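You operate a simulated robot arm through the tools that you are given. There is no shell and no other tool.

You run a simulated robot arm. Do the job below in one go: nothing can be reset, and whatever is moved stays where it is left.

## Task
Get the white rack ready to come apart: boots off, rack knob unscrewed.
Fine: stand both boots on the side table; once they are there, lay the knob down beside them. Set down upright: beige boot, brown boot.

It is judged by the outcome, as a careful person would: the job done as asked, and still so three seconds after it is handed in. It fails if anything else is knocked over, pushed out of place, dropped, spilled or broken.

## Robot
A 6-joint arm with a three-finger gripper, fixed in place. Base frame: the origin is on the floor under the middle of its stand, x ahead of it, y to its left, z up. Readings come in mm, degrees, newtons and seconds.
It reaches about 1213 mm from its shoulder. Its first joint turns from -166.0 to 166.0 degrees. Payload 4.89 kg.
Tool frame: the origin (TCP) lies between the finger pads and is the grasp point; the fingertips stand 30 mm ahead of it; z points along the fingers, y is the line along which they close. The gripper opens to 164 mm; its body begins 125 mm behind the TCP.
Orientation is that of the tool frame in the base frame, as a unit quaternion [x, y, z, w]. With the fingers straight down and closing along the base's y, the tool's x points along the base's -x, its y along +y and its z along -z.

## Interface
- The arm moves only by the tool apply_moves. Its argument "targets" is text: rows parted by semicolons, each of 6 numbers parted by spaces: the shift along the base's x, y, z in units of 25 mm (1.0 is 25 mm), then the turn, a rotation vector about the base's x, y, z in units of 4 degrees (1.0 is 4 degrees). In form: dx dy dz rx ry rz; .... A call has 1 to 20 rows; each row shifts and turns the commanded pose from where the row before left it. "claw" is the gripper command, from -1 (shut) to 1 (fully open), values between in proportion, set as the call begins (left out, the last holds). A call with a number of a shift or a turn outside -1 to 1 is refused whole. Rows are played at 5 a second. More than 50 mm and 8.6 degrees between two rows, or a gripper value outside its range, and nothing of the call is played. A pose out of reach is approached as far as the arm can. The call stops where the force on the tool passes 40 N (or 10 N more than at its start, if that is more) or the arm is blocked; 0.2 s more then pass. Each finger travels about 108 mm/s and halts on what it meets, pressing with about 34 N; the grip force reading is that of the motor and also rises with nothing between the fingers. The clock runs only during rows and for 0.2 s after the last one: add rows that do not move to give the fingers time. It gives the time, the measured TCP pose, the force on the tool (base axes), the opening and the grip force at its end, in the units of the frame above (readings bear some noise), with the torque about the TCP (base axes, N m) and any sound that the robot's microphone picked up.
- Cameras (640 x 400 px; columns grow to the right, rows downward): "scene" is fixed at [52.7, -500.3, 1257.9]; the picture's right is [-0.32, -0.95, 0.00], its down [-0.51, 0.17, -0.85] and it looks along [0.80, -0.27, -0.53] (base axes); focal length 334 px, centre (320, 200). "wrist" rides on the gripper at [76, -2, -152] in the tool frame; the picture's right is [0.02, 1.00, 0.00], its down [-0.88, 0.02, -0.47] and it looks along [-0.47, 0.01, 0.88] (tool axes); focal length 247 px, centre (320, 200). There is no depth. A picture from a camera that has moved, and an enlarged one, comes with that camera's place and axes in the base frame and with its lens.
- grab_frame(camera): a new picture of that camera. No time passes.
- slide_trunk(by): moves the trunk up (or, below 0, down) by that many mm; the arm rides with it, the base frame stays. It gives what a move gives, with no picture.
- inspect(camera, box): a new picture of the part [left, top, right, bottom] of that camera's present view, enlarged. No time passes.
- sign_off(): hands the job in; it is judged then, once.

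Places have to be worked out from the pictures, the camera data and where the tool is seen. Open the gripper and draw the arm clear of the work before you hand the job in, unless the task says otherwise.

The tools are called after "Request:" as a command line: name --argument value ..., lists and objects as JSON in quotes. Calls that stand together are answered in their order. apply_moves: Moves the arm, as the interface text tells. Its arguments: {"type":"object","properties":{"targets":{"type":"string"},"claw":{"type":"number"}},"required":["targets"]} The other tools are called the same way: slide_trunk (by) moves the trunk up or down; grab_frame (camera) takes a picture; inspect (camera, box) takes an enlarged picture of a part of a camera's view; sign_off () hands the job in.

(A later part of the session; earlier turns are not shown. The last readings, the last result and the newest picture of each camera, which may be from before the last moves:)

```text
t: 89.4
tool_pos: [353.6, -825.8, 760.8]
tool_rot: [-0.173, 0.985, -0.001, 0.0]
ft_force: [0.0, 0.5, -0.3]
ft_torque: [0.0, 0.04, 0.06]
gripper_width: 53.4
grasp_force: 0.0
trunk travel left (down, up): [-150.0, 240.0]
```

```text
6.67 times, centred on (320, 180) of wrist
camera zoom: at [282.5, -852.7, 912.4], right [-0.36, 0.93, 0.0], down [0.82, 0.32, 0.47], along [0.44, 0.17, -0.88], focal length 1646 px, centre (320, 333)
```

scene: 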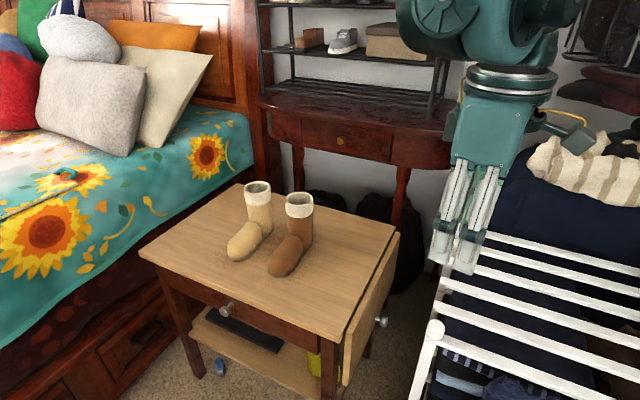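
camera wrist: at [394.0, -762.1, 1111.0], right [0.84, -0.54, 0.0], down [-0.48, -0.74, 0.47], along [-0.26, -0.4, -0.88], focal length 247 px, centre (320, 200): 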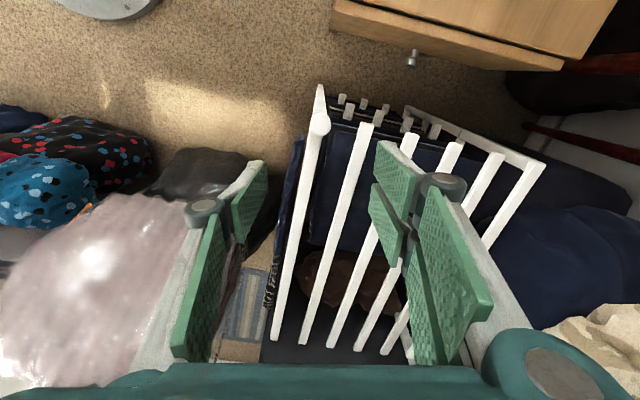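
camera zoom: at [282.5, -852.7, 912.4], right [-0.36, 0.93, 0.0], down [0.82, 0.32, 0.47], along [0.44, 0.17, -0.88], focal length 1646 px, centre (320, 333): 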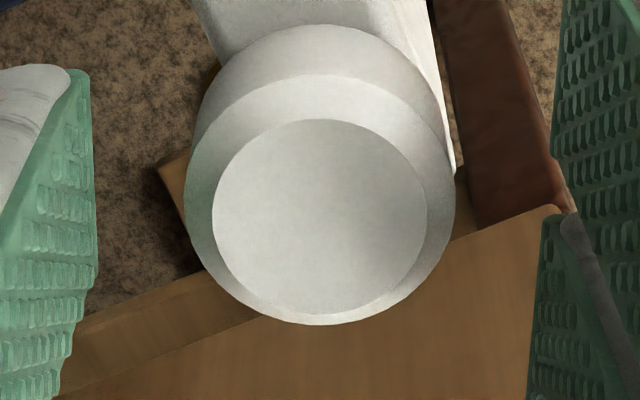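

The knob stays near the same spot in view. I'll keep winding back clockwise.

Request:
apply_moves --targets "0 0 0 0 0 -1; 0 0 0 0 0 -1; 0 0 0 0 0 -1; 0 0 0 0 0 -1; 0 0 0 0 0 -1; 0 0 0 0 0 -1; 0 0 0 0 0 -1; 0 0 0 0 0 -1; 0 0 0 0 0 -1; 0 0 0 0 0 -1; 0 0 0 0 0 -1; 0 0 0 0 0 -1; 0 0 0 0 0 -1; 0 0 0 0 0 -1; 0 0 0 0 0 -1; 0 0 0 0 0 -1; 0 0 0 0 0 -1; 0 0 0 0 0 -1; 0 0 0 0 0 -1; 0 0 0 0 0 -1"

Request:
inspect --camera "wrist" --box '[295, 150, 345, 210]'

Request:
apply_moves --targets "0 0 0 0 0 -1; 0 0 0 0 0 -1; 0 0 0 0 0 -1; 0 0 0 0 0 -1; 0 0 0 0 0 -1; 0 0 0 0 0 -1; 0 0 0 0 0 -1; 0 0 0 0 0 -1; 0 0 0 0 0 -1; 0 0 0 0 0 -1; 0 0 0 0 0 -1; 0 0 0 0 0 -1; 0 0 0 0 0 -1; 0 0 0 0 0 -1; 0 0 0 0 0 -1; 0 0 0 0 0 -1; 0 0 0 0 0 -1; 0 0 0 0 0 -1; 0 0 0 0 0 -1; 0 0 0 0 0 -1"

Request:
inspect --camera "wrist" --box '[295, 150, 345, 210]'

```text
t: 93.6
tool_pos: [353.8, -825.5, 760.8]
tool_rot: [0.501, 0.866, -0.002, 0.0]
ft_force: [0.0, -0.2, 0.3]
ft_torque: [0.01, 0.0, -0.02]
gripper_width: 53.5
grasp_force: 0.0
trunk travel left (down, up): [-150.0, 240.0]
```

```text
6.67 times, centred on (320, 180) of wrist
camera zoom: at [314.4, -759.4, 912.4], right [0.86, 0.52, 0.0], down [0.46, -0.75, 0.47], along [0.24, -0.41, -0.88], focal length 1646 px, centre (320, 333)
```

zoom: 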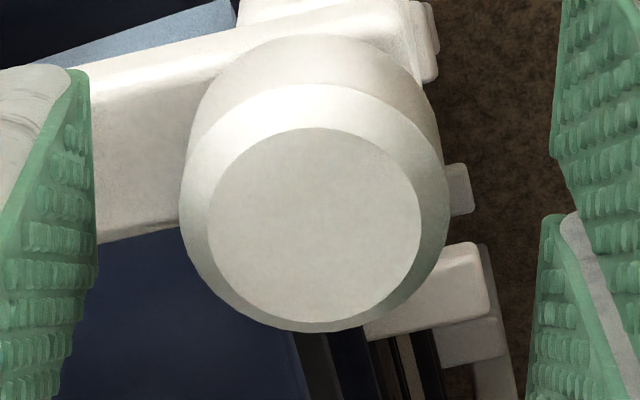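

```text
t: 97.8
tool_pos: [354.0, -825.4, 760.9]
tool_rot: [0.94, 0.341, -0.001, -0.001]
ft_force: [0.0, -0.2, -0.6]
ft_torque: [0.02, 0.01, -0.02]
gripper_width: 53.3
grasp_force: 0.1
trunk travel left (down, up): [-150.0, 240.0]
```

```text
6.67 times, centred on (320, 180) of wrist
camera zoom: at [411.6, -774.7, 912.5], right [0.66, -0.75, 0.0], down [-0.66, -0.58, 0.47], along [-0.36, -0.31, -0.88], focal length 1646 px, centre (320, 333)
```

zoom: 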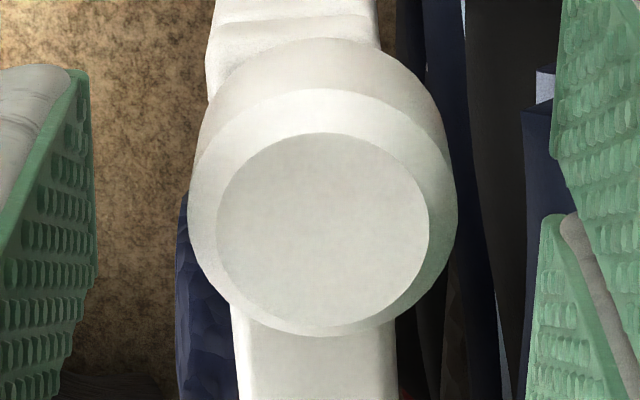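

The four views show the tool within 0.8 mm of the knob axis; I'll correct (-0.55,-0.6) mm and grip again at yaw −140°.

Request:
apply_moves --targets "-0.022 -0.024 0 0 0 0; 0 0 0 0 0 0; 0 0 0 0 0 0"

Request:
apply_moves --targets "0 0 0 0 0 0; 0 0 0 0 0 0; 0 0 0 0 0 0; 0 0 0 0 0 0" --claw -1

```text
t: 98.6
tool_pos: [353.0, -826.0, 761.4]
tool_rot: [0.939, 0.343, -0.001, -0.001]
ft_force: [-0.2, -0.1, 0.7]
ft_torque: [0.02, -0.03, 0.01]
gripper_width: 53.5
grasp_force: 0.1
trunk travel left (down, up): [-150.0, 240.0]
```

```text
t: 99.6
tool_pos: [353.7, -825.6, 760.5]
tool_rot: [0.94, 0.342, 0.0, -0.002]
ft_force: [2.2, -2.5, 2.2]
ft_torque: [-0.01, -0.03, 0.0]
gripper_width: 29.8
grasp_force: 34.0
trunk travel left (down, up): [-150.0, 240.0]
```

Gripped again with almost no side load. Turning 80° counter-clockwise with a slight rise.

Request:
apply_moves --targets "0 0 0.0008 0 0 1; 0 0 0.0008 0 0 1; 0 0 0.0008 0 0 1; 0 0 0.0008 0 0 1; 0 0 0.0008 0 0 1; 0 0 0.0008 0 0 1; 0 0 0.0008 0 0 1; 0 0 0.0008 0 0 1; 0 0 0.0008 0 0 1; 0 0 0.0008 0 0 1; 0 0 0.0008 0 0 1; 0 0 0.0008 0 0 1; 0 0 0.0008 0 0 1; 0 0 0.0008 0 0 1; 0 0 0.0008 0 0 1; 0 0 0.0008 0 0 1; 0 0 0.0008 0 0 1; 0 0 0.0008 0 0 1; 0 0 0.0008 0 0 1; 0 0 0.0008 0 0 1"

```text
t: 103.8
tool_pos: [353.0, -826.5, 761.0]
tool_rot: [0.499, 0.866, -0.002, 0.0]
ft_force: [8.4, -7.1, 12.9]
ft_torque: [-0.42, -0.35, -0.02]
gripper_width: 29.4
grasp_force: 34.3
trunk travel left (down, up): [-150.0, 240.0]
```

Loads remain modest (11 N side, 13 N up). I'll ease toward them a little and turn another 80°.

Request:
apply_moves --targets "0.008 -0.008 0.016 0 0 0; 0 0 0.001 0 0 1; 0 0 0.001 0 0 1; 0 0 0.001 0 0 1; 0 0 0.001 0 0 1; 0 0 0.001 0 0 1; 0 0 0.001 0 0 1; 0 0 0.001 0 0 1; 0 0 0.001 0 0 1; 0 0 0.001 0 0 1; 0 0 0.001 0 0 1; 0 0 0 0 0 0"

```text
t: 106.4
tool_pos: [354.2, -826.1, 760.2]
tool_rot: [0.174, 0.985, -0.001, -0.001]
ft_force: [-4.4, 10.8, 0.5]
ft_torque: [0.37, 0.05, 0.02]
gripper_width: 29.2
grasp_force: 33.5
trunk travel left (down, up): [-150.0, 240.0]
```

Request:
apply_moves --targets "-0.004 0.009 0.002 0 0 0; 0 0 0.001 0 0 1; 0 0 0.001 0 0 1; 0 0 0.001 0 0 1; 0 0 0.001 0 0 1; 0 0 0.001 0 0 1; 0 0 0.001 0 0 1; 0 0 0.001 0 0 1; 0 0 0.001 0 0 1; 0 0 0.001 0 0 1; 0 0 0.001 0 0 1; 0 0 0.001 0 0 1; 0 0 0.001 0 0 1; 0 0 0.001 0 0 1; 0 0 0.001 0 0 1; 0 0 0.001 0 0 1; 0 0 0 0 0 0"

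```text
t: 110.0
tool_pos: [354.6, -826.6, 761.7]
tool_rot: [-0.343, 0.939, -0.001, 0.001]
ft_force: [-2.6, 3.7, 6.3]
ft_torque: [0.22, 0.02, -0.02]
gripper_width: 29.6
grasp_force: 33.8
trunk travel left (down, up): [-150.0, 240.0]
```

Loads are small at yaw 40°. Turning on another 60°.

Request:
apply_moves --targets "0 0 0.006 0 0 1; 0 0 0.001 0 0 1; 0 0 0.001 0 0 1; 0 0 0.001 0 0 1; 0 0 0.001 0 0 1; 0 0 0.001 0 0 1; 0 0 0.001 0 0 1; 0 0 0.001 0 0 1; 0 0 0.001 0 0 1; 0 0 0.001 0 0 1; 0 0 0.001 0 0 1; 0 0 0.001 0 0 1; 0 0 0.001 0 0 1; 0 0 0.001 0 0 1; 0 0 0.001 0 0 1; 0 0 0 0 0 0"

Request:
inspect --camera "scene" --box '[390, 270, 490, 370]'

```text
t: 113.4
tool_pos: [353.5, -826.8, 762.4]
tool_rot: [0.766, -0.643, 0.001, -0.001]
ft_force: [-6.1, -6.6, 14.0]
ft_torque: [-0.12, 0.18, -0.02]
gripper_width: 29.3
grasp_force: 33.8
trunk travel left (down, up): [-150.0, 240.0]
```

```text
4.00 times, centred on (440, 320) of scene
camera zoom: at [52.7, -500.3, 1257.9], right [-0.32, -0.95, 0.0], down [-0.51, 0.17, -0.85], along [0.8, -0.27, -0.53], focal length 1334 px, centre (-160, -280)
```

zoom: 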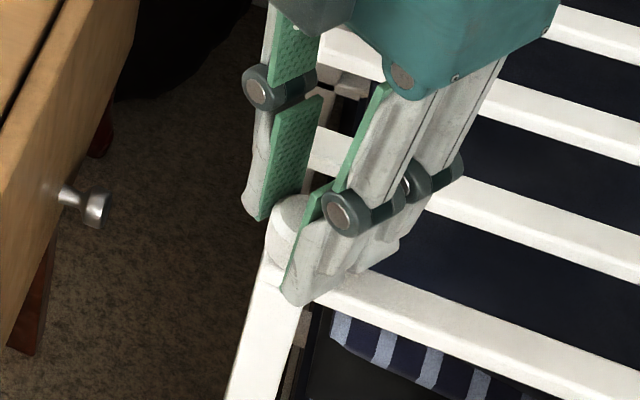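

460° turned in all. I'll relax the upward push by raising 0.6 mm, then see whether the knob is free yet.

Request:
apply_moves --targets "0 0 0.024 0 0 0; 0 0 0 0 0 0; 0 0 0 0 0 0"

```text
t: 114.2
tool_pos: [354.6, -825.7, 761.7]
tool_rot: [0.766, -0.643, 0.001, -0.001]
ft_force: [-3.6, -8.2, 6.9]
ft_torque: [-0.22, 0.13, -0.03]
gripper_width: 29.6
grasp_force: 33.9
trunk travel left (down, up): [-150.0, 240.0]
```

Request:
apply_moves --targets "0 0 0.02 0 0 0; 0 0 0 0 0 0; 0 0 0 0 0 0"

```text
t: 115.0
tool_pos: [353.2, -826.0, 762.0]
tool_rot: [0.767, -0.642, -0.001, -0.001]
ft_force: [-3.5, -6.4, -4.2]
ft_torque: [-0.17, 0.14, -0.01]
gripper_width: 29.5
grasp_force: 34.1
trunk travel left (down, up): [-150.0, 240.0]
```

The knob is still engaged in its thread. The wrist may have more range, so I'll continue this stroke another 60° with a slightly faster rise.

Request:
apply_moves --targets "0 0 0.0012 0 0 1; 0 0 0.0012 0 0 1; 0 0 0.0012 0 0 1; 0 0 0.0012 0 0 1; 0 0 0.0012 0 0 1; 0 0 0.0012 0 0 1; 0 0 0.0012 0 0 1; 0 0 0.0012 0 0 1; 0 0 0.0012 0 0 1; 0 0 0.0012 0 0 1; 0 0 0.0012 0 0 1; 0 0 0.0012 0 0 1; 0 0 0.0012 0 0 1; 0 0 0.0012 0 0 1; 0 0 0.0012 0 0 1; 0 0 0 0 0 0"

```text
t: 118.4
tool_pos: [354.7, -825.8, 762.6]
tool_rot: [0.787, -0.617, 0.0, -0.002]
ft_force: [-12.7, -3.2, -6.9]
ft_torque: [-0.03, 0.34, 0.02]
gripper_width: 29.6
grasp_force: 34.6
out of reach, approached as far as the arm can: row 2, 3, 4, 5, 6, 7, 8, 9, 10, 11, 12, 13, 14, 15
trunk travel left (down, up): [-150.0, 240.0]
```

The wrist's limit is at yaw ≈104°. I'll open the fingers and wind back clockwise.

Request:
apply_moves --targets "0 0 0 0 0 0; 0 0 0 0 0 0; 0 0 0 0 0 0" --claw -0.35

Request:
inspect --camera "scene" --box '[422, 312, 446, 346]'

Request:
inspect --camera "wrist" --box '[295, 150, 345, 210]'

```text
t: 119.2
tool_pos: [353.9, -825.6, 762.5]
tool_rot: [0.787, -0.617, 0.001, -0.001]
ft_force: [-0.1, -0.2, -0.3]
ft_torque: [-0.03, -0.01, 0.02]
gripper_width: 53.0
grasp_force: 0.0
trunk travel left (down, up): [-150.0, 240.0]
```

```text
11.76 times, centred on (434, 329) of scene
camera zoom: at [52.7, -500.3, 1257.9], right [-0.32, -0.95, 0.0], down [-0.51, 0.17, -0.85], along [0.8, -0.27, -0.53], focal length 3923 px, centre (-1021, -1318)
```

zoom: 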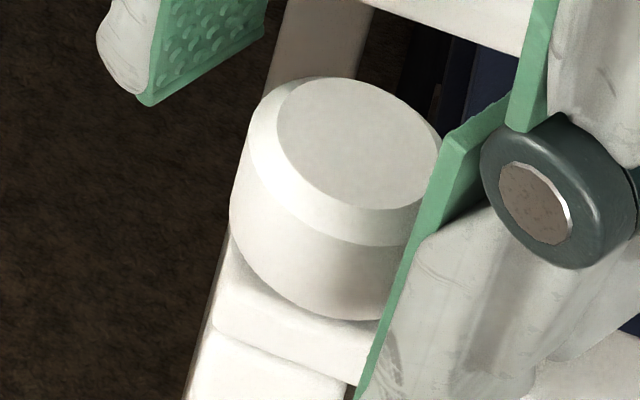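

```text
6.67 times, centred on (320, 180) of wrist
camera zoom: at [373.5, -899.2, 914.2], right [-0.97, -0.26, 0.0], down [-0.23, 0.85, 0.47], along [-0.12, 0.46, -0.88], focal length 1646 px, centre (320, 333)
```

zoom: 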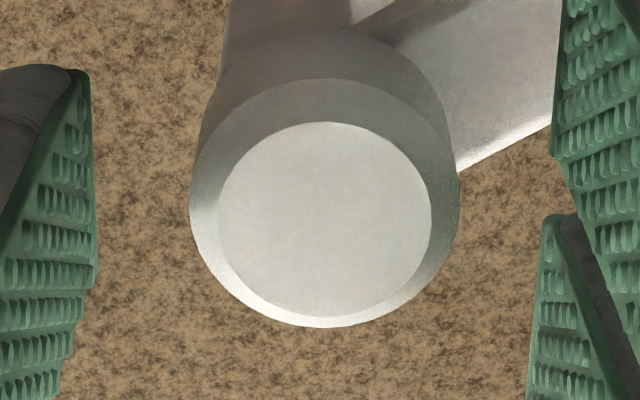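

The knob has risen another ~1.4 mm (about 2 mm per turn). I'll wind back clockwise as far as useful for a long third stroke.

Request:
apply_moves --targets "0 0 0 0 0 -1; 0 0 0 0 0 -1; 0 0 0 0 0 -1; 0 0 0 0 0 -1; 0 0 0 0 0 -1; 0 0 0 0 0 -1; 0 0 0 0 0 -1; 0 0 0 0 0 -1; 0 0 0 0 0 -1; 0 0 0 0 0 -1; 0 0 0 0 0 -1; 0 0 0 0 0 -1; 0 0 0 0 0 -1; 0 0 0 0 0 -1; 0 0 0 0 0 -1; 0 0 0 0 0 -1; 0 0 0 0 0 -1; 0 0 0 0 0 -1; 0 0 0 0 0 -1; 0 0 0 0 0 -1"

```text
t: 123.4
tool_pos: [352.4, -825.8, 762.0]
tool_rot: [-0.206, 0.979, 0.0, 0.0]
ft_force: [-0.8, 0.0, -0.2]
ft_torque: [-0.03, -0.01, -0.03]
gripper_width: 53.4
grasp_force: 0.0
trunk travel left (down, up): [-150.0, 240.0]
```

The command had been clipped at the limit, so the wind-back works directly. Continuing clockwise.

Request:
apply_moves --targets "0 0 0 0 0 -1; 0 0 0 0 0 -1; 0 0 0 0 0 -1; 0 0 0 0 0 -1; 0 0 0 0 0 -1; 0 0 0 0 0 -1; 0 0 0 0 0 -1; 0 0 0 0 0 -1; 0 0 0 0 0 -1; 0 0 0 0 0 -1; 0 0 0 0 0 -1; 0 0 0 0 0 -1; 0 0 0 0 0 -1; 0 0 0 0 0 -1; 0 0 0 0 0 -1; 0 0 0 0 0 -1; 0 0 0 0 0 -1; 0 0 0 0 0 -1; 0 0 0 0 0 -1; 0 0 0 0 0 -1"

Request:
inspect --camera "wrist" --box '[295, 150, 345, 210]'

Request:
apply_moves --targets "0 0 0 0 0 -1; 0 0 0 0 0 -1; 0 0 0 0 0 -1; 0 0 0 0 0 -1; 0 0 0 0 0 -1; 0 0 0 0 0 -1; 0 0 0 0 0 -1; 0 0 0 0 0 -1; 0 0 0 0 0 -1; 0 0 0 0 0 -1; 0 0 0 0 0 -1; 0 0 0 0 0 -1; 0 0 0 0 0 -1; 0 0 0 0 0 -1; 0 0 0 0 0 -1; 0 0 0 0 0 -1; 0 0 0 0 0 -1; 0 0 0 0 0 -1; 0 0 0 0 0 -1; 0 0 0 0 0 -1"

Request:
inspect --camera "wrist" --box '[295, 150, 345, 210]'

```text
t: 127.6
tool_pos: [353.0, -825.3, 762.0]
tool_rot: [0.471, 0.882, -0.001, -0.001]
ft_force: [0.4, 0.9, -0.1]
ft_torque: [0.01, -0.02, -0.03]
gripper_width: 53.6
grasp_force: 0.0
trunk travel left (down, up): [-150.0, 240.0]
```

```text
6.67 times, centred on (320, 180) of wrist
camera zoom: at [309.3, -763.0, 914.5], right [0.82, 0.57, 0.0], down [0.51, -0.72, 0.47], along [0.27, -0.39, -0.88], focal length 1646 px, centre (320, 333)
```

zoom: 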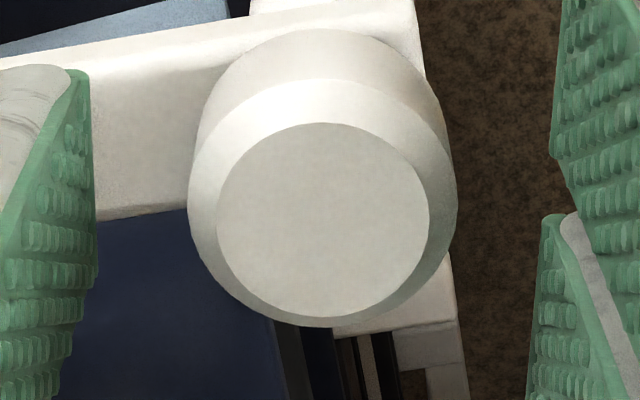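

```text
t: 131.8
tool_pos: [353.6, -825.1, 761.6]
tool_rot: [0.928, 0.373, 0.001, -0.001]
ft_force: [-0.1, -0.2, 0.2]
ft_torque: [-0.04, 0.0, 0.02]
gripper_width: 53.6
grasp_force: 0.1
trunk travel left (down, up): [-150.0, 240.0]
```

```text
6.67 times, centred on (320, 180) of wrist
camera zoom: at [407.4, -771.8, 914.2], right [0.71, -0.71, 0.0], down [-0.62, -0.62, 0.47], along [-0.34, -0.33, -0.88], focal length 1646 px, centre (320, 333)
```

zoom: 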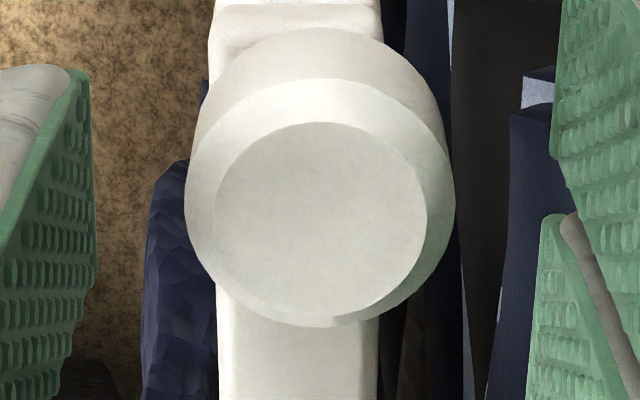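

The knob now stays at the same pixel through the rotation, so the tool is centred within ~0.3 mm. I'll try winding back a further 80°.

Request:
apply_moves --targets "0 0 0 0 0 -1; 0 0 0 0 0 -1; 0 0 0 0 0 -1; 0 0 0 0 0 -1; 0 0 0 0 0 -1; 0 0 0 0 0 -1; 0 0 0 0 0 -1; 0 0 0 0 0 -1; 0 0 0 0 0 -1; 0 0 0 0 0 -1; 0 0 0 0 0 -1; 0 0 0 0 0 -1; 0 0 0 0 0 -1; 0 0 0 0 0 -1; 0 0 0 0 0 -1; 0 0 0 0 0 -1; 0 0 0 0 0 -1; 0 0 0 0 0 -1; 0 0 0 0 0 -1; 0 0 0 0 0 -1"

Request:
inspect --camera "wrist" --box '[220, 120, 420, 280]'

```text
t: 136.0
tool_pos: [353.7, -826.1, 763.7]
tool_rot: [0.95, -0.312, 0.001, 0.0]
ft_force: [0.3, -1.2, 0.6]
ft_torque: [-0.01, -0.01, 0.01]
gripper_width: 53.3
grasp_force: 0.1
trunk travel left (down, up): [-150.0, 240.0]
```

```text
2.50 times, centred on (320, 200) of wrist
camera zoom: at [415.8, -869.7, 914.2], right [-0.57, -0.82, 0.0], down [-0.72, 0.5, 0.47], along [-0.39, 0.27, -0.88], focal length 617 px, centre (320, 200)
```

zoom: 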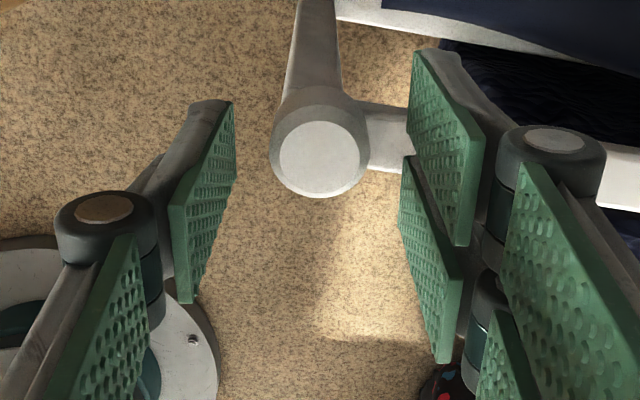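

At −216° the wrist is still in range, giving a 320° stroke. I'll grip here.

Request:
apply_moves --targets "0 0 0 0 0 0; 0 0 0 0 0 0; 0 0 0 0 0 0; 0 0 0 0 0 0" --claw -1

Request:
apply_moves --targets "0 0 0.001 0 0 1; 0 0 0.001 0 0 1; 0 0 0.001 0 0 1; 0 0 0.001 0 0 1; 0 0 0.001 0 0 1; 0 0 0.001 0 0 1; 0 0 0.001 0 0 1; 0 0 0.001 0 0 1; 0 0 0.001 0 0 1; 0 0 0.001 0 0 1; 0 0 0 0 0 0"

```text
t: 137.0
tool_pos: [352.9, -825.5, 762.2]
tool_rot: [0.951, -0.31, 0.001, -0.001]
ft_force: [0.4, 0.8, 0.2]
ft_torque: [0.0, 0.02, 0.01]
gripper_width: 29.8
grasp_force: 34.2
trunk travel left (down, up): [-150.0, 240.0]
```

```text
t: 139.4
tool_pos: [353.2, -825.5, 763.3]
tool_rot: [0.999, 0.034, 0.001, -0.001]
ft_force: [-2.4, 0.0, 2.0]
ft_torque: [0.01, 0.08, 0.01]
gripper_width: 30.0
grasp_force: 33.9
trunk travel left (down, up): [-150.0, 240.0]
```

Very clean: nearly zero loads. Turning another 80° counter-clockwise.

Request:
apply_moves --targets "0 0 0.0012 0 0 1; 0 0 0.0012 0 0 1; 0 0 0.0012 0 0 1; 0 0 0.0012 0 0 1; 0 0 0.0012 0 0 1; 0 0 0.0012 0 0 1; 0 0 0.0012 0 0 1; 0 0 0.0012 0 0 1; 0 0 0.0012 0 0 1; 0 0 0.0012 0 0 1; 0 0 0.0012 0 0 1; 0 0 0.0012 0 0 1; 0 0 0.0012 0 0 1; 0 0 0.0012 0 0 1; 0 0 0.0012 0 0 1; 0 0 0.0012 0 0 1; 0 0 0.0012 0 0 1; 0 0 0.0012 0 0 1; 0 0 0.0012 0 0 1; 0 0 0.0012 0 0 1"

```text
t: 143.6
tool_pos: [353.7, -826.1, 763.7]
tool_rot: [0.744, 0.668, -0.001, 0.0]
ft_force: [1.5, -2.8, 8.3]
ft_torque: [-0.1, -0.09, 0.0]
gripper_width: 29.6
grasp_force: 34.1
trunk travel left (down, up): [-150.0, 240.0]
```

Request:
apply_moves --targets "0 0 0.012 0 0 1; 0 0 0.0013 0 0 1; 0 0 0.0013 0 0 1; 0 0 0.0013 0 0 1; 0 0 0.0013 0 0 1; 0 0 0.0013 0 0 1; 0 0 0.0013 0 0 1; 0 0 0.0013 0 0 1; 0 0 0.0013 0 0 1; 0 0 0.0013 0 0 1; 0 0 0.0013 0 0 1; 0 0 0.0013 0 0 1; 0 0 0.0013 0 0 1; 0 0 0.0013 0 0 1; 0 0 0.0013 0 0 1; 0 0 0.0013 0 0 1; 0 0 0.0013 0 0 1; 0 0 0.0013 0 0 1; 0 0 0.0013 0 0 1; 0 0 0.0013 0 0 1"

```text
t: 147.8
tool_pos: [354.3, -826.6, 762.2]
tool_rot: [0.139, 0.99, -0.001, 0.001]
ft_force: [-1.0, 4.6, 10.6]
ft_torque: [0.21, -0.04, -0.01]
gripper_width: 29.6
grasp_force: 34.2
trunk travel left (down, up): [-150.0, 240.0]
```

Still threaded, with mild upward push. I'll keep following: 0.4 mm up and another 80°.

Request:
apply_moves --targets "0 0 0.014 0 0 1; 0 0 0.0013 0 0 1; 0 0 0.0013 0 0 1; 0 0 0.0013 0 0 1; 0 0 0.0013 0 0 1; 0 0 0.0013 0 0 1; 0 0 0.0013 0 0 1; 0 0 0.0013 0 0 1; 0 0 0.0013 0 0 1; 0 0 0.0013 0 0 1; 0 0 0.0013 0 0 1; 0 0 0.0013 0 0 1; 0 0 0.0013 0 0 1; 0 0 0.0013 0 0 1; 0 0 0.0013 0 0 1; 0 0 0.0013 0 0 1; 0 0 0.0013 0 0 1; 0 0 0.0013 0 0 1; 0 0 0.0013 0 0 1; 0 0 0.0013 0 0 1"

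Request:
inspect --camera "scene" --box '[390, 270, 490, 370]'

```text
t: 152.0
tool_pos: [354.0, -825.4, 764.5]
tool_rot: [-0.529, 0.848, 0.0, 0.0]
ft_force: [-2.7, 3.0, 4.1]
ft_torque: [0.12, 0.11, -0.04]
gripper_width: 29.6
grasp_force: 33.7
trunk travel left (down, up): [-150.0, 240.0]
```

```text
4.00 times, centred on (440, 320) of scene
camera zoom: at [52.7, -500.3, 1257.9], right [-0.32, -0.95, 0.0], down [-0.51, 0.17, -0.85], along [0.8, -0.27, -0.53], focal length 1334 px, centre (-160, -280)
```

zoom: 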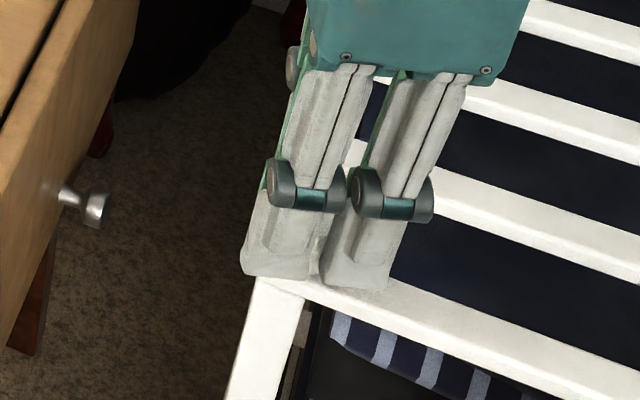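

About 744° turned. Finishing this stroke with 36° more.

Request:
apply_moves --targets "0 0 0.006 0 0 1; 0 0 0.0013 0 0 1; 0 0 0.0013 0 0 1; 0 0 0.0013 0 0 1; 0 0 0.0013 0 0 1; 0 0 0.0013 0 0 1; 0 0 0.0013 0 0 1; 0 0 0.0013 0 0 1; 0 0 0.0013 0 0 1; 0 0 0 0 0 0; 0 0 0 0 0 0"

```text
t: 154.4
tool_pos: [354.0, -825.2, 764.7]
tool_rot: [0.765, -0.644, 0.001, -0.001]
ft_force: [-0.4, -4.0, 7.7]
ft_torque: [-0.13, 0.05, 0.0]
gripper_width: 29.4
grasp_force: 34.1
trunk travel left (down, up): [-150.0, 240.0]
```

I'll test for freedom by lifting 1 mm gently.

Request:
apply_moves --targets "0 0 0.02 0 0 0; 0 0 0.02 0 0 0; 0 0 0 0 0 0"

```text
t: 155.2
tool_pos: [353.9, -826.5, 765.5]
tool_rot: [0.766, -0.643, 0.001, 0.0]
ft_force: [-1.0, -3.5, -3.7]
ft_torque: [-0.16, 0.06, 0.01]
gripper_width: 29.5
grasp_force: 34.0
trunk travel left (down, up): [-150.0, 240.0]
```

Request:
apply_moves --targets "0 0 0.01 0 0 0; 0 0 0 0 0 0; 0 0 0 0 0 0; 0 0 0 0 0 0"

```text
t: 156.2
tool_pos: [353.8, -825.9, 764.9]
tool_rot: [0.765, -0.644, 0.0, -0.001]
ft_force: [-6.4, 2.1, -10.5]
ft_torque: [0.04, 0.26, 0.03]
gripper_width: 29.4
grasp_force: 33.8
trunk travel left (down, up): [-150.0, 240.0]
```

It still holds (−10 N), so the thread is engaged. I'll open, check the knob's height, and wind back for a fourth stroke.

Request:
apply_moves --targets "0 0 0 0 0 0; 0 0 0 0 0 0; 0 0 0 0 0 0" --claw -0.35

Request:
inspect --camera "scene" --box '[422, 312, 446, 346]'

Request:
inspect --camera "wrist" --box '[295, 150, 345, 210]'

```text
t: 157.0
tool_pos: [353.6, -825.8, 763.7]
tool_rot: [0.765, -0.644, 0.001, -0.001]
ft_force: [-0.6, 0.4, 0.4]
ft_torque: [-0.03, -0.03, 0.0]
gripper_width: 53.2
grasp_force: 0.1
trunk travel left (down, up): [-150.0, 240.0]
```

```text
11.76 times, centred on (434, 329) of scene
camera zoom: at [52.7, -500.3, 1257.9], right [-0.32, -0.95, 0.0], down [-0.51, 0.17, -0.85], along [0.8, -0.27, -0.53], focal length 3923 px, centre (-1021, -1318)
```

zoom: 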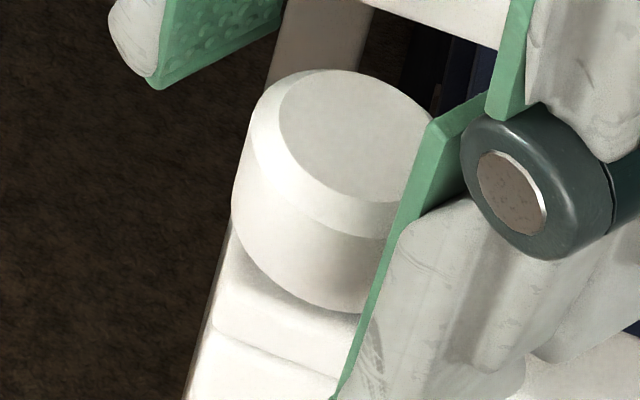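

```text
6.67 times, centred on (320, 180) of wrist
camera zoom: at [368.1, -900.6, 916.2], right [-0.98, -0.19, 0.0], down [-0.17, 0.86, 0.47], along [-0.09, 0.46, -0.88], focal length 1646 px, centre (320, 333)
```

zoom: 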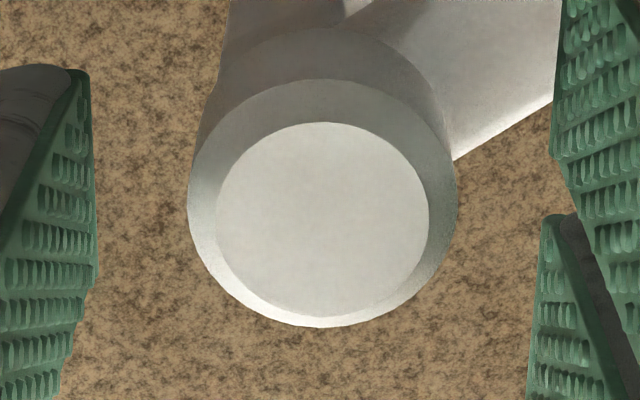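

The knob has risen another ~1.7 mm and remains centred. Winding back 320° for the next stroke.

Request:
apply_moves --targets "0 0 0 0 0 -1; 0 0 0 0 0 -1; 0 0 0 0 0 -1; 0 0 0 0 0 -1; 0 0 0 0 0 -1; 0 0 0 0 0 -1; 0 0 0 0 0 -1; 0 0 0 0 0 -1; 0 0 0 0 0 -1; 0 0 0 0 0 -1; 0 0 0 0 0 -1; 0 0 0 0 0 -1; 0 0 0 0 0 -1; 0 0 0 0 0 -1; 0 0 0 0 0 -1; 0 0 0 0 0 -1; 0 0 0 0 0 -1; 0 0 0 0 0 -1; 0 0 0 0 0 -1; 0 0 0 0 0 -1"

Request:
apply_moves --targets "0 0 0 0 0 -1; 0 0 0 0 0 -1; 0 0 0 0 0 -1; 0 0 0 0 0 -1; 0 0 0 0 0 -1; 0 0 0 0 0 -1; 0 0 0 0 0 -1; 0 0 0 0 0 -1; 0 0 0 0 0 -1; 0 0 0 0 0 -1; 0 0 0 0 0 -1; 0 0 0 0 0 -1; 0 0 0 0 0 -1; 0 0 0 0 0 -1; 0 0 0 0 0 -1; 0 0 0 0 0 -1; 0 0 0 0 0 -1; 0 0 0 0 0 -1; 0 0 0 0 0 -1; 0 0 0 0 0 -1"

Request:
apply_moves --targets "0 0 0 0 0 -1; 0 0 0 0 0 -1; 0 0 0 0 0 -1; 0 0 0 0 0 -1; 0 0 0 0 0 -1; 0 0 0 0 0 -1; 0 0 0 0 0 -1; 0 0 0 0 0 -1; 0 0 0 0 0 -1; 0 0 0 0 0 -1; 0 0 0 0 0 -1; 0 0 0 0 0 -1; 0 0 0 0 0 -1; 0 0 0 0 0 -1; 0 0 0 0 0 -1; 0 0 0 0 0 -1; 0 0 0 0 0 -1; 0 0 0 0 0 -1; 0 0 0 0 0 -1; 0 0 0 0 0 -1"

Request:
apply_moves --targets "0 0 0 0 0 -1; 0 0 0 0 0 -1; 0 0 0 0 0 -1; 0 0 0 0 0 -1; 0 0 0 0 0 -1; 0 0 0 0 0 -1; 0 0 0 0 0 -1; 0 0 0 0 0 -1; 0 0 0 0 0 -1; 0 0 0 0 0 -1; 0 0 0 0 0 -1; 0 0 0 0 0 -1; 0 0 0 0 0 -1; 0 0 0 0 0 -1; 0 0 0 0 0 -1; 0 0 0 0 0 -1; 0 0 0 0 0 -1; 0 0 0 0 0 -1; 0 0 0 0 0 -1; 0 0 0 0 0 -1"

Request:
inspect --camera "wrist" --box '[295, 150, 345, 210]'

```text
t: 161.2
tool_pos: [354.1, -824.4, 764.7]
tool_rot: [-0.172, 0.985, -0.001, -0.001]
ft_force: [0.0, -0.5, -0.2]
ft_torque: [-0.02, 0.02, -0.02]
gripper_width: 53.0
grasp_force: 0.0
trunk travel left (down, up): [-150.0, 240.0]
```

```text
t: 165.4
tool_pos: [354.4, -825.9, 764.4]
tool_rot: [0.501, 0.865, 0.0, 0.0]
ft_force: [0.3, 0.3, -1.1]
ft_torque: [0.03, 0.03, 0.01]
gripper_width: 53.2
grasp_force: 0.2
trunk travel left (down, up): [-150.0, 240.0]
```

```text
t: 169.6
tool_pos: [354.2, -825.9, 764.2]
tool_rot: [0.94, 0.34, -0.001, 0.0]
ft_force: [0.2, -0.6, -0.6]
ft_torque: [-0.03, 0.02, -0.03]
gripper_width: 53.5
grasp_force: 0.1
trunk travel left (down, up): [-150.0, 240.0]
```

```text
t: 173.8
tool_pos: [354.6, -826.1, 764.8]
tool_rot: [0.939, -0.344, 0.001, -0.001]
ft_force: [0.7, -1.5, 0.7]
ft_torque: [-0.01, -0.01, 0.01]
gripper_width: 53.3
grasp_force: 0.2
trunk travel left (down, up): [-150.0, 240.0]
```

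```text
6.67 times, centred on (320, 180) of wrist
camera zoom: at [412.9, -874.0, 916.2], right [-0.63, -0.78, 0.0], down [-0.69, 0.55, 0.47], along [-0.37, 0.3, -0.88], focal length 1646 px, centre (320, 333)
```

zoom: 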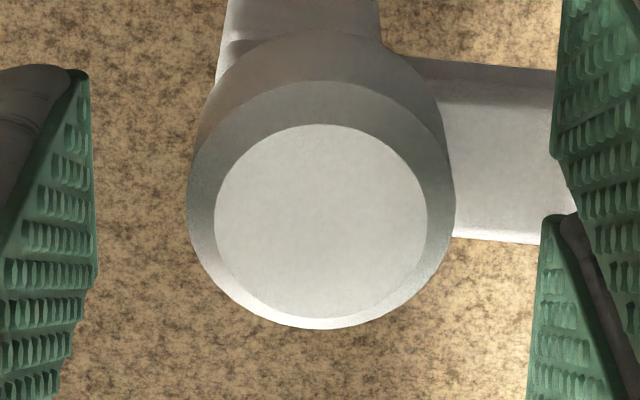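

Centred again at −220°. Gripping and turning the fourth stroke.

Request:
apply_moves --targets "0 0 0 0 0 0; 0 0 0 0 0 0; 0 0 0 0 0 0; 0 0 0 0 0 0" --claw -1

Request:
apply_moves --targets "0 0 0.001 0 0 1; 0 0 0.001 0 0 1; 0 0 0.001 0 0 1; 0 0 0.001 0 0 1; 0 0 0.001 0 0 1; 0 0 0.001 0 0 1; 0 0 0.001 0 0 1; 0 0 0.001 0 0 1; 0 0 0.001 0 0 1; 0 0 0.001 0 0 1; 0 0 0.001 0 0 1; 0 0 0.001 0 0 1; 0 0 0.001 0 0 1; 0 0 0.001 0 0 1; 0 0 0.001 0 0 1; 0 0 0.001 0 0 1; 0 0 0.001 0 0 1; 0 0 0.001 0 0 1; 0 0 0.001 0 0 1; 0 0 0.001 0 0 1"

```text
t: 174.8
tool_pos: [354.2, -826.0, 763.1]
tool_rot: [0.939, -0.343, 0.0, 0.0]
ft_force: [-0.9, -1.3, 1.1]
ft_torque: [-0.05, 0.0, 0.01]
gripper_width: 30.3
grasp_force: 34.3
trunk travel left (down, up): [-150.0, 240.0]
```

```text
t: 179.0
tool_pos: [354.7, -826.0, 764.4]
tool_rot: [0.94, 0.342, -0.001, -0.001]
ft_force: [-0.1, 1.0, 0.7]
ft_torque: [0.03, -0.07, -0.02]
gripper_width: 29.8
grasp_force: 33.9
trunk travel left (down, up): [-150.0, 240.0]
```

Loads are almost nil now. Turning another 80° and checking again.

Request:
apply_moves --targets "0 0 0.001 0 0 1; 0 0 0.001 0 0 1; 0 0 0.001 0 0 1; 0 0 0.001 0 0 1; 0 0 0.001 0 0 1; 0 0 0.001 0 0 1; 0 0 0.001 0 0 1; 0 0 0.001 0 0 1; 0 0 0.001 0 0 1; 0 0 0.001 0 0 1; 0 0 0.001 0 0 1; 0 0 0.001 0 0 1; 0 0 0.001 0 0 1; 0 0 0.001 0 0 1; 0 0 0.001 0 0 1; 0 0 0.001 0 0 1; 0 0 0.001 0 0 1; 0 0 0.001 0 0 1; 0 0 0.001 0 0 1; 0 0 0.001 0 0 1"

Request:
inspect --camera "scene" --box '[415, 305, 455, 350]'

```text
t: 183.2
tool_pos: [353.3, -826.4, 765.5]
tool_rot: [0.5, 0.866, -0.001, 0.0]
ft_force: [0.3, -0.2, 13.6]
ft_torque: [0.01, -0.06, 0.0]
gripper_width: 29.7
grasp_force: 33.7
trunk travel left (down, up): [-150.0, 240.0]
```

```text
8.89 times, centred on (435, 328) of scene
camera zoom: at [52.7, -500.3, 1257.9], right [-0.32, -0.95, 0.0], down [-0.51, 0.17, -0.85], along [0.8, -0.27, -0.53], focal length 2964 px, centre (-702, -933)
```

zoom: 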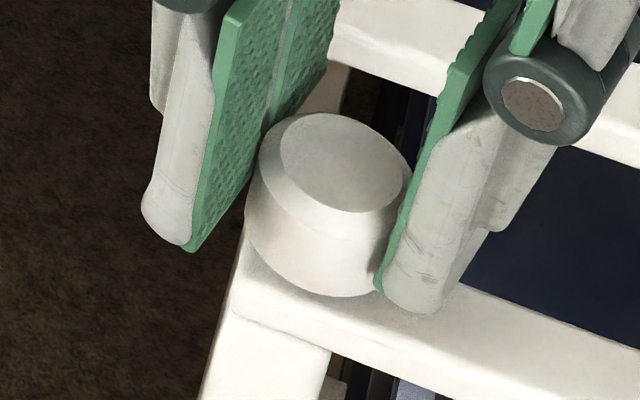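

Upward push is back at 14 N, so still on the thread at ~936°. Raising 0.5 mm and continuing.

Request:
apply_moves --targets "0 0 0.02 0 0 1; 0 0 0.001 0 0 1; 0 0 0.001 0 0 1; 0 0 0.001 0 0 1; 0 0 0.001 0 0 1; 0 0 0.001 0 0 1; 0 0 0.001 0 0 1; 0 0 0.001 0 0 1; 0 0 0.001 0 0 1; 0 0 0.001 0 0 1; 0 0 0.001 0 0 1; 0 0 0.001 0 0 1; 0 0 0.001 0 0 1; 0 0 0.001 0 0 1; 0 0 0.001 0 0 1; 0 0 0.001 0 0 1; 0 0 0.001 0 0 1; 0 0 0.001 0 0 1; 0 0 0.001 0 0 1; 0 0 0.001 0 0 1"

```text
t: 187.4
tool_pos: [353.5, -825.6, 767.0]
tool_rot: [-0.173, 0.985, -0.001, 0.0]
ft_force: [-0.7, 8.2, 3.2]
ft_torque: [0.33, 0.03, -0.03]
gripper_width: 29.8
grasp_force: 34.1
trunk travel left (down, up): [-150.0, 240.0]
```

Request:
apply_moves --targets "0 0.004 0.003 0 0 1; 0 0 0.001 0 0 1; 0 0 0.001 0 0 1; 0 0 0.001 0 0 1; 0 0 0.001 0 0 1; 0 0 0.001 0 0 1; 0 0 0.001 0 0 1; 0 0 0.001 0 0 1; 0 0 0.001 0 0 1; 0 0 0.001 0 0 1; 0 0 0.001 0 0 1; 0 0 0.001 0 0 1; 0 0 0.001 0 0 1; 0 0 0.001 0 0 1; 0 0 0.001 0 0 1; 0 0 0.001 0 0 1; 0 0 0.001 0 0 1; 0 0 0.001 0 0 1; 0 0 0.001 0 0 1; 0 0 0.001 0 0 1; 0 0 0 0 0 0"

```text
refused: the rows must be a list of 1 to 20 entries
```

I gave one row too many; sending the same turn with 20 rows.

Request:
apply_moves --targets "0 0.004 0.003 0 0 1; 0 0 0.001 0 0 1; 0 0 0.001 0 0 1; 0 0 0.001 0 0 1; 0 0 0.001 0 0 1; 0 0 0.001 0 0 1; 0 0 0.001 0 0 1; 0 0 0.001 0 0 1; 0 0 0.001 0 0 1; 0 0 0.001 0 0 1; 0 0 0.001 0 0 1; 0 0 0.001 0 0 1; 0 0 0.001 0 0 1; 0 0 0.001 0 0 1; 0 0 0.001 0 0 1; 0 0 0.001 0 0 1; 0 0 0.001 0 0 1; 0 0 0.001 0 0 1; 0 0 0.001 0 0 1; 0 0 0.001 0 0 1"

Request:
inspect --camera "scene" --box '[415, 305, 455, 350]'

```text
t: 191.6
tool_pos: [352.8, -826.7, 765.2]
tool_rot: [0.765, -0.644, 0.001, -0.001]
ft_force: [-0.5, -3.8, 16.7]
ft_torque: [-0.13, 0.04, 0.0]
gripper_width: 29.4
grasp_force: 34.1
trunk travel left (down, up): [-150.0, 240.0]
```

```text
8.89 times, centred on (435, 328) of scene
camera zoom: at [52.7, -500.3, 1257.9], right [-0.32, -0.95, 0.0], down [-0.51, 0.17, -0.85], along [0.8, -0.27, -0.53], focal length 2964 px, centre (-702, -933)
```

zoom: 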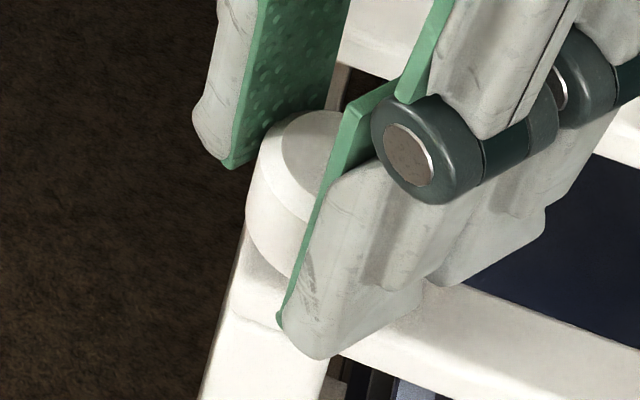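

~1096° turned, still pushing up. I'll lift 1 mm and see whether it resists.

Request:
apply_moves --targets "0 0 0.02 0 0 0; 0 0 0.02 0 0 0; 0 0 0 0 0 0; 0 0 0 0 0 0; 0 0 0 0 0 0"

```text
t: 192.8
tool_pos: [354.6, -825.2, 766.0]
tool_rot: [0.765, -0.644, 0.0, 0.0]
ft_force: [-6.7, -0.6, -2.0]
ft_torque: [-0.08, 0.27, 0.01]
gripper_width: 29.7
grasp_force: 34.3
trunk travel left (down, up): [-150.0, 240.0]
```

Request:
apply_moves --targets "0 0 0.016 0 0 0; 0 0 0 0 0 0; 0 0 0 0 0 0; 0 0 0 0 0 0"

```text
t: 193.8
tool_pos: [354.5, -825.9, 766.0]
tool_rot: [0.765, -0.644, 0.0, -0.001]
ft_force: [-9.6, 2.2, -11.5]
ft_torque: [0.03, 0.32, 0.03]
gripper_width: 29.6
grasp_force: 33.5
trunk travel left (down, up): [-150.0, 240.0]
```

Still engaged. I'll lower 0.3 mm to unload, open, and check the knob before winding back.

Request:
apply_moves --targets "0 0 -0.014 0 0 0; 0 0 0 0 0 0; 0 0 0 0 0 0"

Request:
apply_moves --targets "0 0 0 0 0 0; 0 0 0 0 0 0; 0 0 0 0 0 0" --claw -0.35

Request:
inspect --camera "scene" --box '[422, 312, 446, 346]'

Request:
inspect --camera "wrist" --box '[295, 150, 345, 210]'

```text
t: 194.6
tool_pos: [353.7, -826.1, 765.9]
tool_rot: [0.765, -0.644, 0.0, -0.001]
ft_force: [-10.1, 4.6, -6.7]
ft_torque: [0.21, 0.4, 0.0]
gripper_width: 29.4
grasp_force: 34.0
trunk travel left (down, up): [-150.0, 240.0]
```

```text
t: 195.4
tool_pos: [354.7, -826.2, 766.2]
tool_rot: [0.766, -0.643, 0.001, -0.001]
ft_force: [-0.2, -0.9, -0.4]
ft_torque: [0.01, 0.01, -0.01]
gripper_width: 53.3
grasp_force: 0.0
trunk travel left (down, up): [-150.0, 240.0]
```

```text
11.76 times, centred on (434, 329) of scene
camera zoom: at [52.7, -500.3, 1257.9], right [-0.32, -0.95, 0.0], down [-0.51, 0.17, -0.85], along [0.8, -0.27, -0.53], focal length 3923 px, centre (-1021, -1318)
```

zoom: 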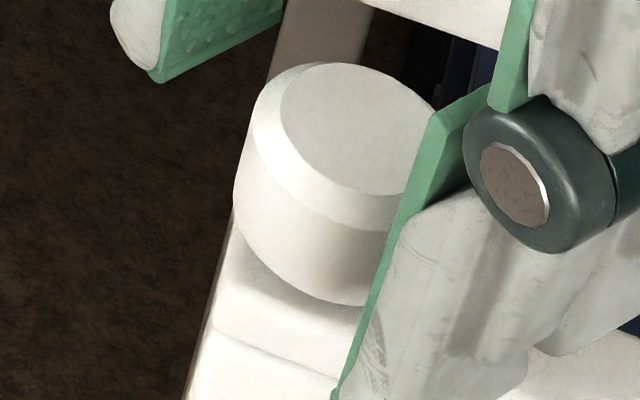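

```text
6.67 times, centred on (320, 180) of wrist
camera zoom: at [368.2, -900.7, 917.7], right [-0.98, -0.19, 0.0], down [-0.17, 0.86, 0.47], along [-0.09, 0.46, -0.88], focal length 1646 px, centre (320, 333)
```

zoom: 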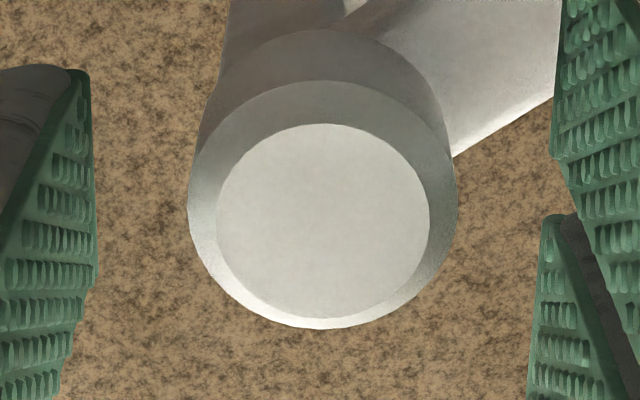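

Another ~1.7 mm of rise, knob upright and centred. Winding back for stroke five.

Request:
apply_moves --targets "0 0 0 0 0 -1; 0 0 0 0 0 -1; 0 0 0 0 0 -1; 0 0 0 0 0 -1; 0 0 0 0 0 -1; 0 0 0 0 0 -1; 0 0 0 0 0 -1; 0 0 0 0 0 -1; 0 0 0 0 0 -1; 0 0 0 0 0 -1; 0 0 0 0 0 -1; 0 0 0 0 0 -1; 0 0 0 0 0 -1; 0 0 0 0 0 -1; 0 0 0 0 0 -1; 0 0 0 0 0 -1; 0 0 0 0 0 -1; 0 0 0 0 0 -1; 0 0 0 0 0 -1; 0 0 0 0 0 -1"

Request:
apply_moves --targets "0 0 0 0 0 -1; 0 0 0 0 0 -1; 0 0 0 0 0 -1; 0 0 0 0 0 -1; 0 0 0 0 0 -1; 0 0 0 0 0 -1; 0 0 0 0 0 -1; 0 0 0 0 0 -1; 0 0 0 0 0 -1; 0 0 0 0 0 -1; 0 0 0 0 0 -1; 0 0 0 0 0 -1; 0 0 0 0 0 -1; 0 0 0 0 0 -1; 0 0 0 0 0 -1; 0 0 0 0 0 -1; 0 0 0 0 0 -1; 0 0 0 0 0 -1; 0 0 0 0 0 -1; 0 0 0 0 0 -1"

Request:
apply_moves --targets "0 0 0 0 0 -1; 0 0 0 0 0 -1; 0 0 0 0 0 -1; 0 0 0 0 0 -1; 0 0 0 0 0 -1; 0 0 0 0 0 -1; 0 0 0 0 0 -1; 0 0 0 0 0 -1; 0 0 0 0 0 -1; 0 0 0 0 0 -1; 0 0 0 0 0 -1; 0 0 0 0 0 -1; 0 0 0 0 0 -1; 0 0 0 0 0 -1; 0 0 0 0 0 -1; 0 0 0 0 0 -1; 0 0 0 0 0 -1; 0 0 0 0 0 -1; 0 0 0 0 0 -1; 0 0 0 0 0 -1"

Request:
apply_moves --targets "0 0 0 0 0 -1; 0 0 0 0 0 -1; 0 0 0 0 0 -1; 0 0 0 0 0 -1; 0 0 0 0 0 -1; 0 0 0 0 0 -1; 0 0 0 0 0 -1; 0 0 0 0 0 -1; 0 0 0 0 0 -1; 0 0 0 0 0 -1; 0 0 0 0 0 -1; 0 0 0 0 0 -1; 0 0 0 0 0 -1; 0 0 0 0 0 -1; 0 0 0 0 0 -1; 0 0 0 0 0 -1; 0 0 0 0 0 -1; 0 0 0 0 0 -1; 0 0 0 0 0 -1; 0 0 0 0 0 -1"

Request:
inspect --camera "wrist" --box '[295, 150, 345, 210]'

```text
t: 199.6
tool_pos: [355.1, -825.4, 766.4]
tool_rot: [-0.172, 0.985, -0.001, 0.0]
ft_force: [0.5, -0.5, 0.4]
ft_torque: [-0.03, 0.01, 0.01]
gripper_width: 53.5
grasp_force: 0.0
trunk travel left (down, up): [-150.0, 240.0]
```

```text
t: 203.8
tool_pos: [353.1, -825.8, 765.2]
tool_rot: [0.501, 0.865, 0.0, 0.0]
ft_force: [0.2, -0.3, -0.1]
ft_torque: [0.0, 0.0, -0.03]
gripper_width: 53.5
grasp_force: 0.0
trunk travel left (down, up): [-150.0, 240.0]
```

```text
t: 208.0
tool_pos: [353.3, -826.3, 766.9]
tool_rot: [0.94, 0.34, 0.0, -0.001]
ft_force: [-0.8, 0.8, -0.3]
ft_torque: [-0.02, 0.02, -0.01]
gripper_width: 53.7
grasp_force: 0.0
trunk travel left (down, up): [-150.0, 240.0]
```

```text
t: 212.2
tool_pos: [353.7, -825.6, 766.6]
tool_rot: [0.939, -0.344, 0.0, 0.0]
ft_force: [1.1, -1.0, -0.5]
ft_torque: [-0.02, 0.01, 0.0]
gripper_width: 53.5
grasp_force: 0.1
trunk travel left (down, up): [-150.0, 240.0]
```

```text
6.67 times, centred on (320, 180) of wrist
camera zoom: at [412.6, -874.0, 917.7], right [-0.63, -0.78, 0.0], down [-0.69, 0.55, 0.47], along [-0.37, 0.3, -0.88], focal length 1646 px, centre (320, 333)
```

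zoom: 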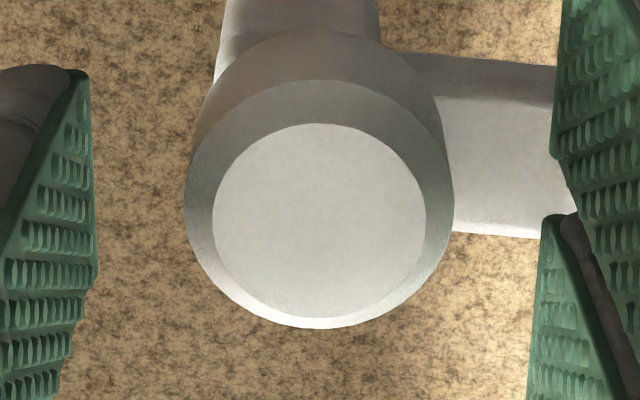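

Centred at −220° again. Gripping and turning stroke five in 80° steps.

Request:
apply_moves --targets "0 0 0 0 0 0; 0 0 0 0 0 0; 0 0 0 0 0 0; 0 0 0 0 0 0" --claw -1

Request:
apply_moves --targets "0 0 0.001 0 0 1; 0 0 0.001 0 0 1; 0 0 0.001 0 0 1; 0 0 0.001 0 0 1; 0 0 0.001 0 0 1; 0 0 0.001 0 0 1; 0 0 0.001 0 0 1; 0 0 0.001 0 0 1; 0 0 0.001 0 0 1; 0 0 0.001 0 0 1; 0 0 0.001 0 0 1; 0 0 0.001 0 0 1; 0 0 0.001 0 0 1; 0 0 0.001 0 0 1; 0 0 0.001 0 0 1; 0 0 0.001 0 0 1; 0 0 0.001 0 0 1; 0 0 0.001 0 0 1; 0 0 0.001 0 0 1; 0 0 0.001 0 0 1"

```text
t: 213.2
tool_pos: [353.7, -826.2, 766.4]
tool_rot: [0.939, -0.343, 0.0, -0.001]
ft_force: [0.6, -0.2, -0.3]
ft_torque: [-0.02, 0.0, 0.02]
gripper_width: 30.1
grasp_force: 33.0
trunk travel left (down, up): [-150.0, 240.0]
```

```text
t: 217.4
tool_pos: [353.8, -826.0, 766.1]
tool_rot: [0.94, 0.342, 0.0, -0.001]
ft_force: [-3.5, -3.1, 3.9]
ft_torque: [-0.17, 0.17, 0.0]
gripper_width: 29.3
grasp_force: 34.7
trunk travel left (down, up): [-150.0, 240.0]
```

Request:
apply_moves --targets "0 0 0.006 0 0 1; 0 0 0.001 0 0 1; 0 0 0.001 0 0 1; 0 0 0.001 0 0 1; 0 0 0.001 0 0 1; 0 0 0.001 0 0 1; 0 0 0.001 0 0 1; 0 0 0.001 0 0 1; 0 0 0.001 0 0 1; 0 0 0.001 0 0 1; 0 0 0.001 0 0 1; 0 0 0.001 0 0 1; 0 0 0.001 0 0 1; 0 0 0.001 0 0 1; 0 0 0.001 0 0 1; 0 0 0.001 0 0 1; 0 0 0.001 0 0 1; 0 0 0.001 0 0 1; 0 0 0.001 0 0 1; 0 0 0.001 0 0 1"

```text
t: 221.6
tool_pos: [352.7, -826.3, 767.4]
tool_rot: [0.5, 0.866, -0.001, 0.0]
ft_force: [-3.6, -3.1, 10.5]
ft_torque: [-0.13, 0.13, 0.02]
gripper_width: 29.5
grasp_force: 33.9
trunk travel left (down, up): [-150.0, 240.0]
```

Continuing with a 0.4 mm relief and another 80° (about 1256° so far).

Request:
apply_moves --targets "0 0 0.016 0 0 1; 0 0 0.001 0 0 1; 0 0 0.001 0 0 1; 0 0 0.001 0 0 1; 0 0 0.001 0 0 1; 0 0 0.001 0 0 1; 0 0 0.001 0 0 1; 0 0 0.001 0 0 1; 0 0 0.001 0 0 1; 0 0 0.001 0 0 1; 0 0 0.001 0 0 1; 0 0 0.001 0 0 1; 0 0 0.001 0 0 1; 0 0 0.001 0 0 1; 0 0 0.001 0 0 1; 0 0 0.001 0 0 1; 0 0 0.001 0 0 1; 0 0 0.001 0 0 1; 0 0 0.001 0 0 1; 0 0 0.001 0 0 1"

Request:
inspect --camera "scene" --box '[415, 305, 455, 350]'

```text
t: 225.8
tool_pos: [354.4, -826.6, 766.2]
tool_rot: [-0.173, 0.985, -0.001, 0.0]
ft_force: [-2.2, 0.5, -1.2]
ft_torque: [-0.05, 0.04, -0.12]
gripper_width: 30.0
grasp_force: 33.6
trunk travel left (down, up): [-150.0, 240.0]
```

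```text
8.89 times, centred on (435, 328) of scene
camera zoom: at [52.7, -500.3, 1257.9], right [-0.32, -0.95, 0.0], down [-0.51, 0.17, -0.85], along [0.8, -0.27, -0.53], focal length 2964 px, centre (-702, -933)
```

zoom: 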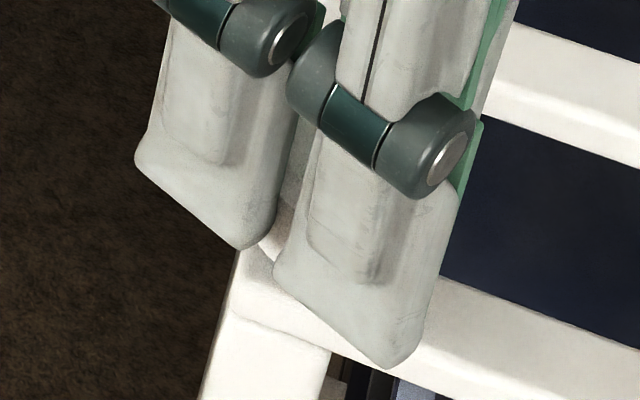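

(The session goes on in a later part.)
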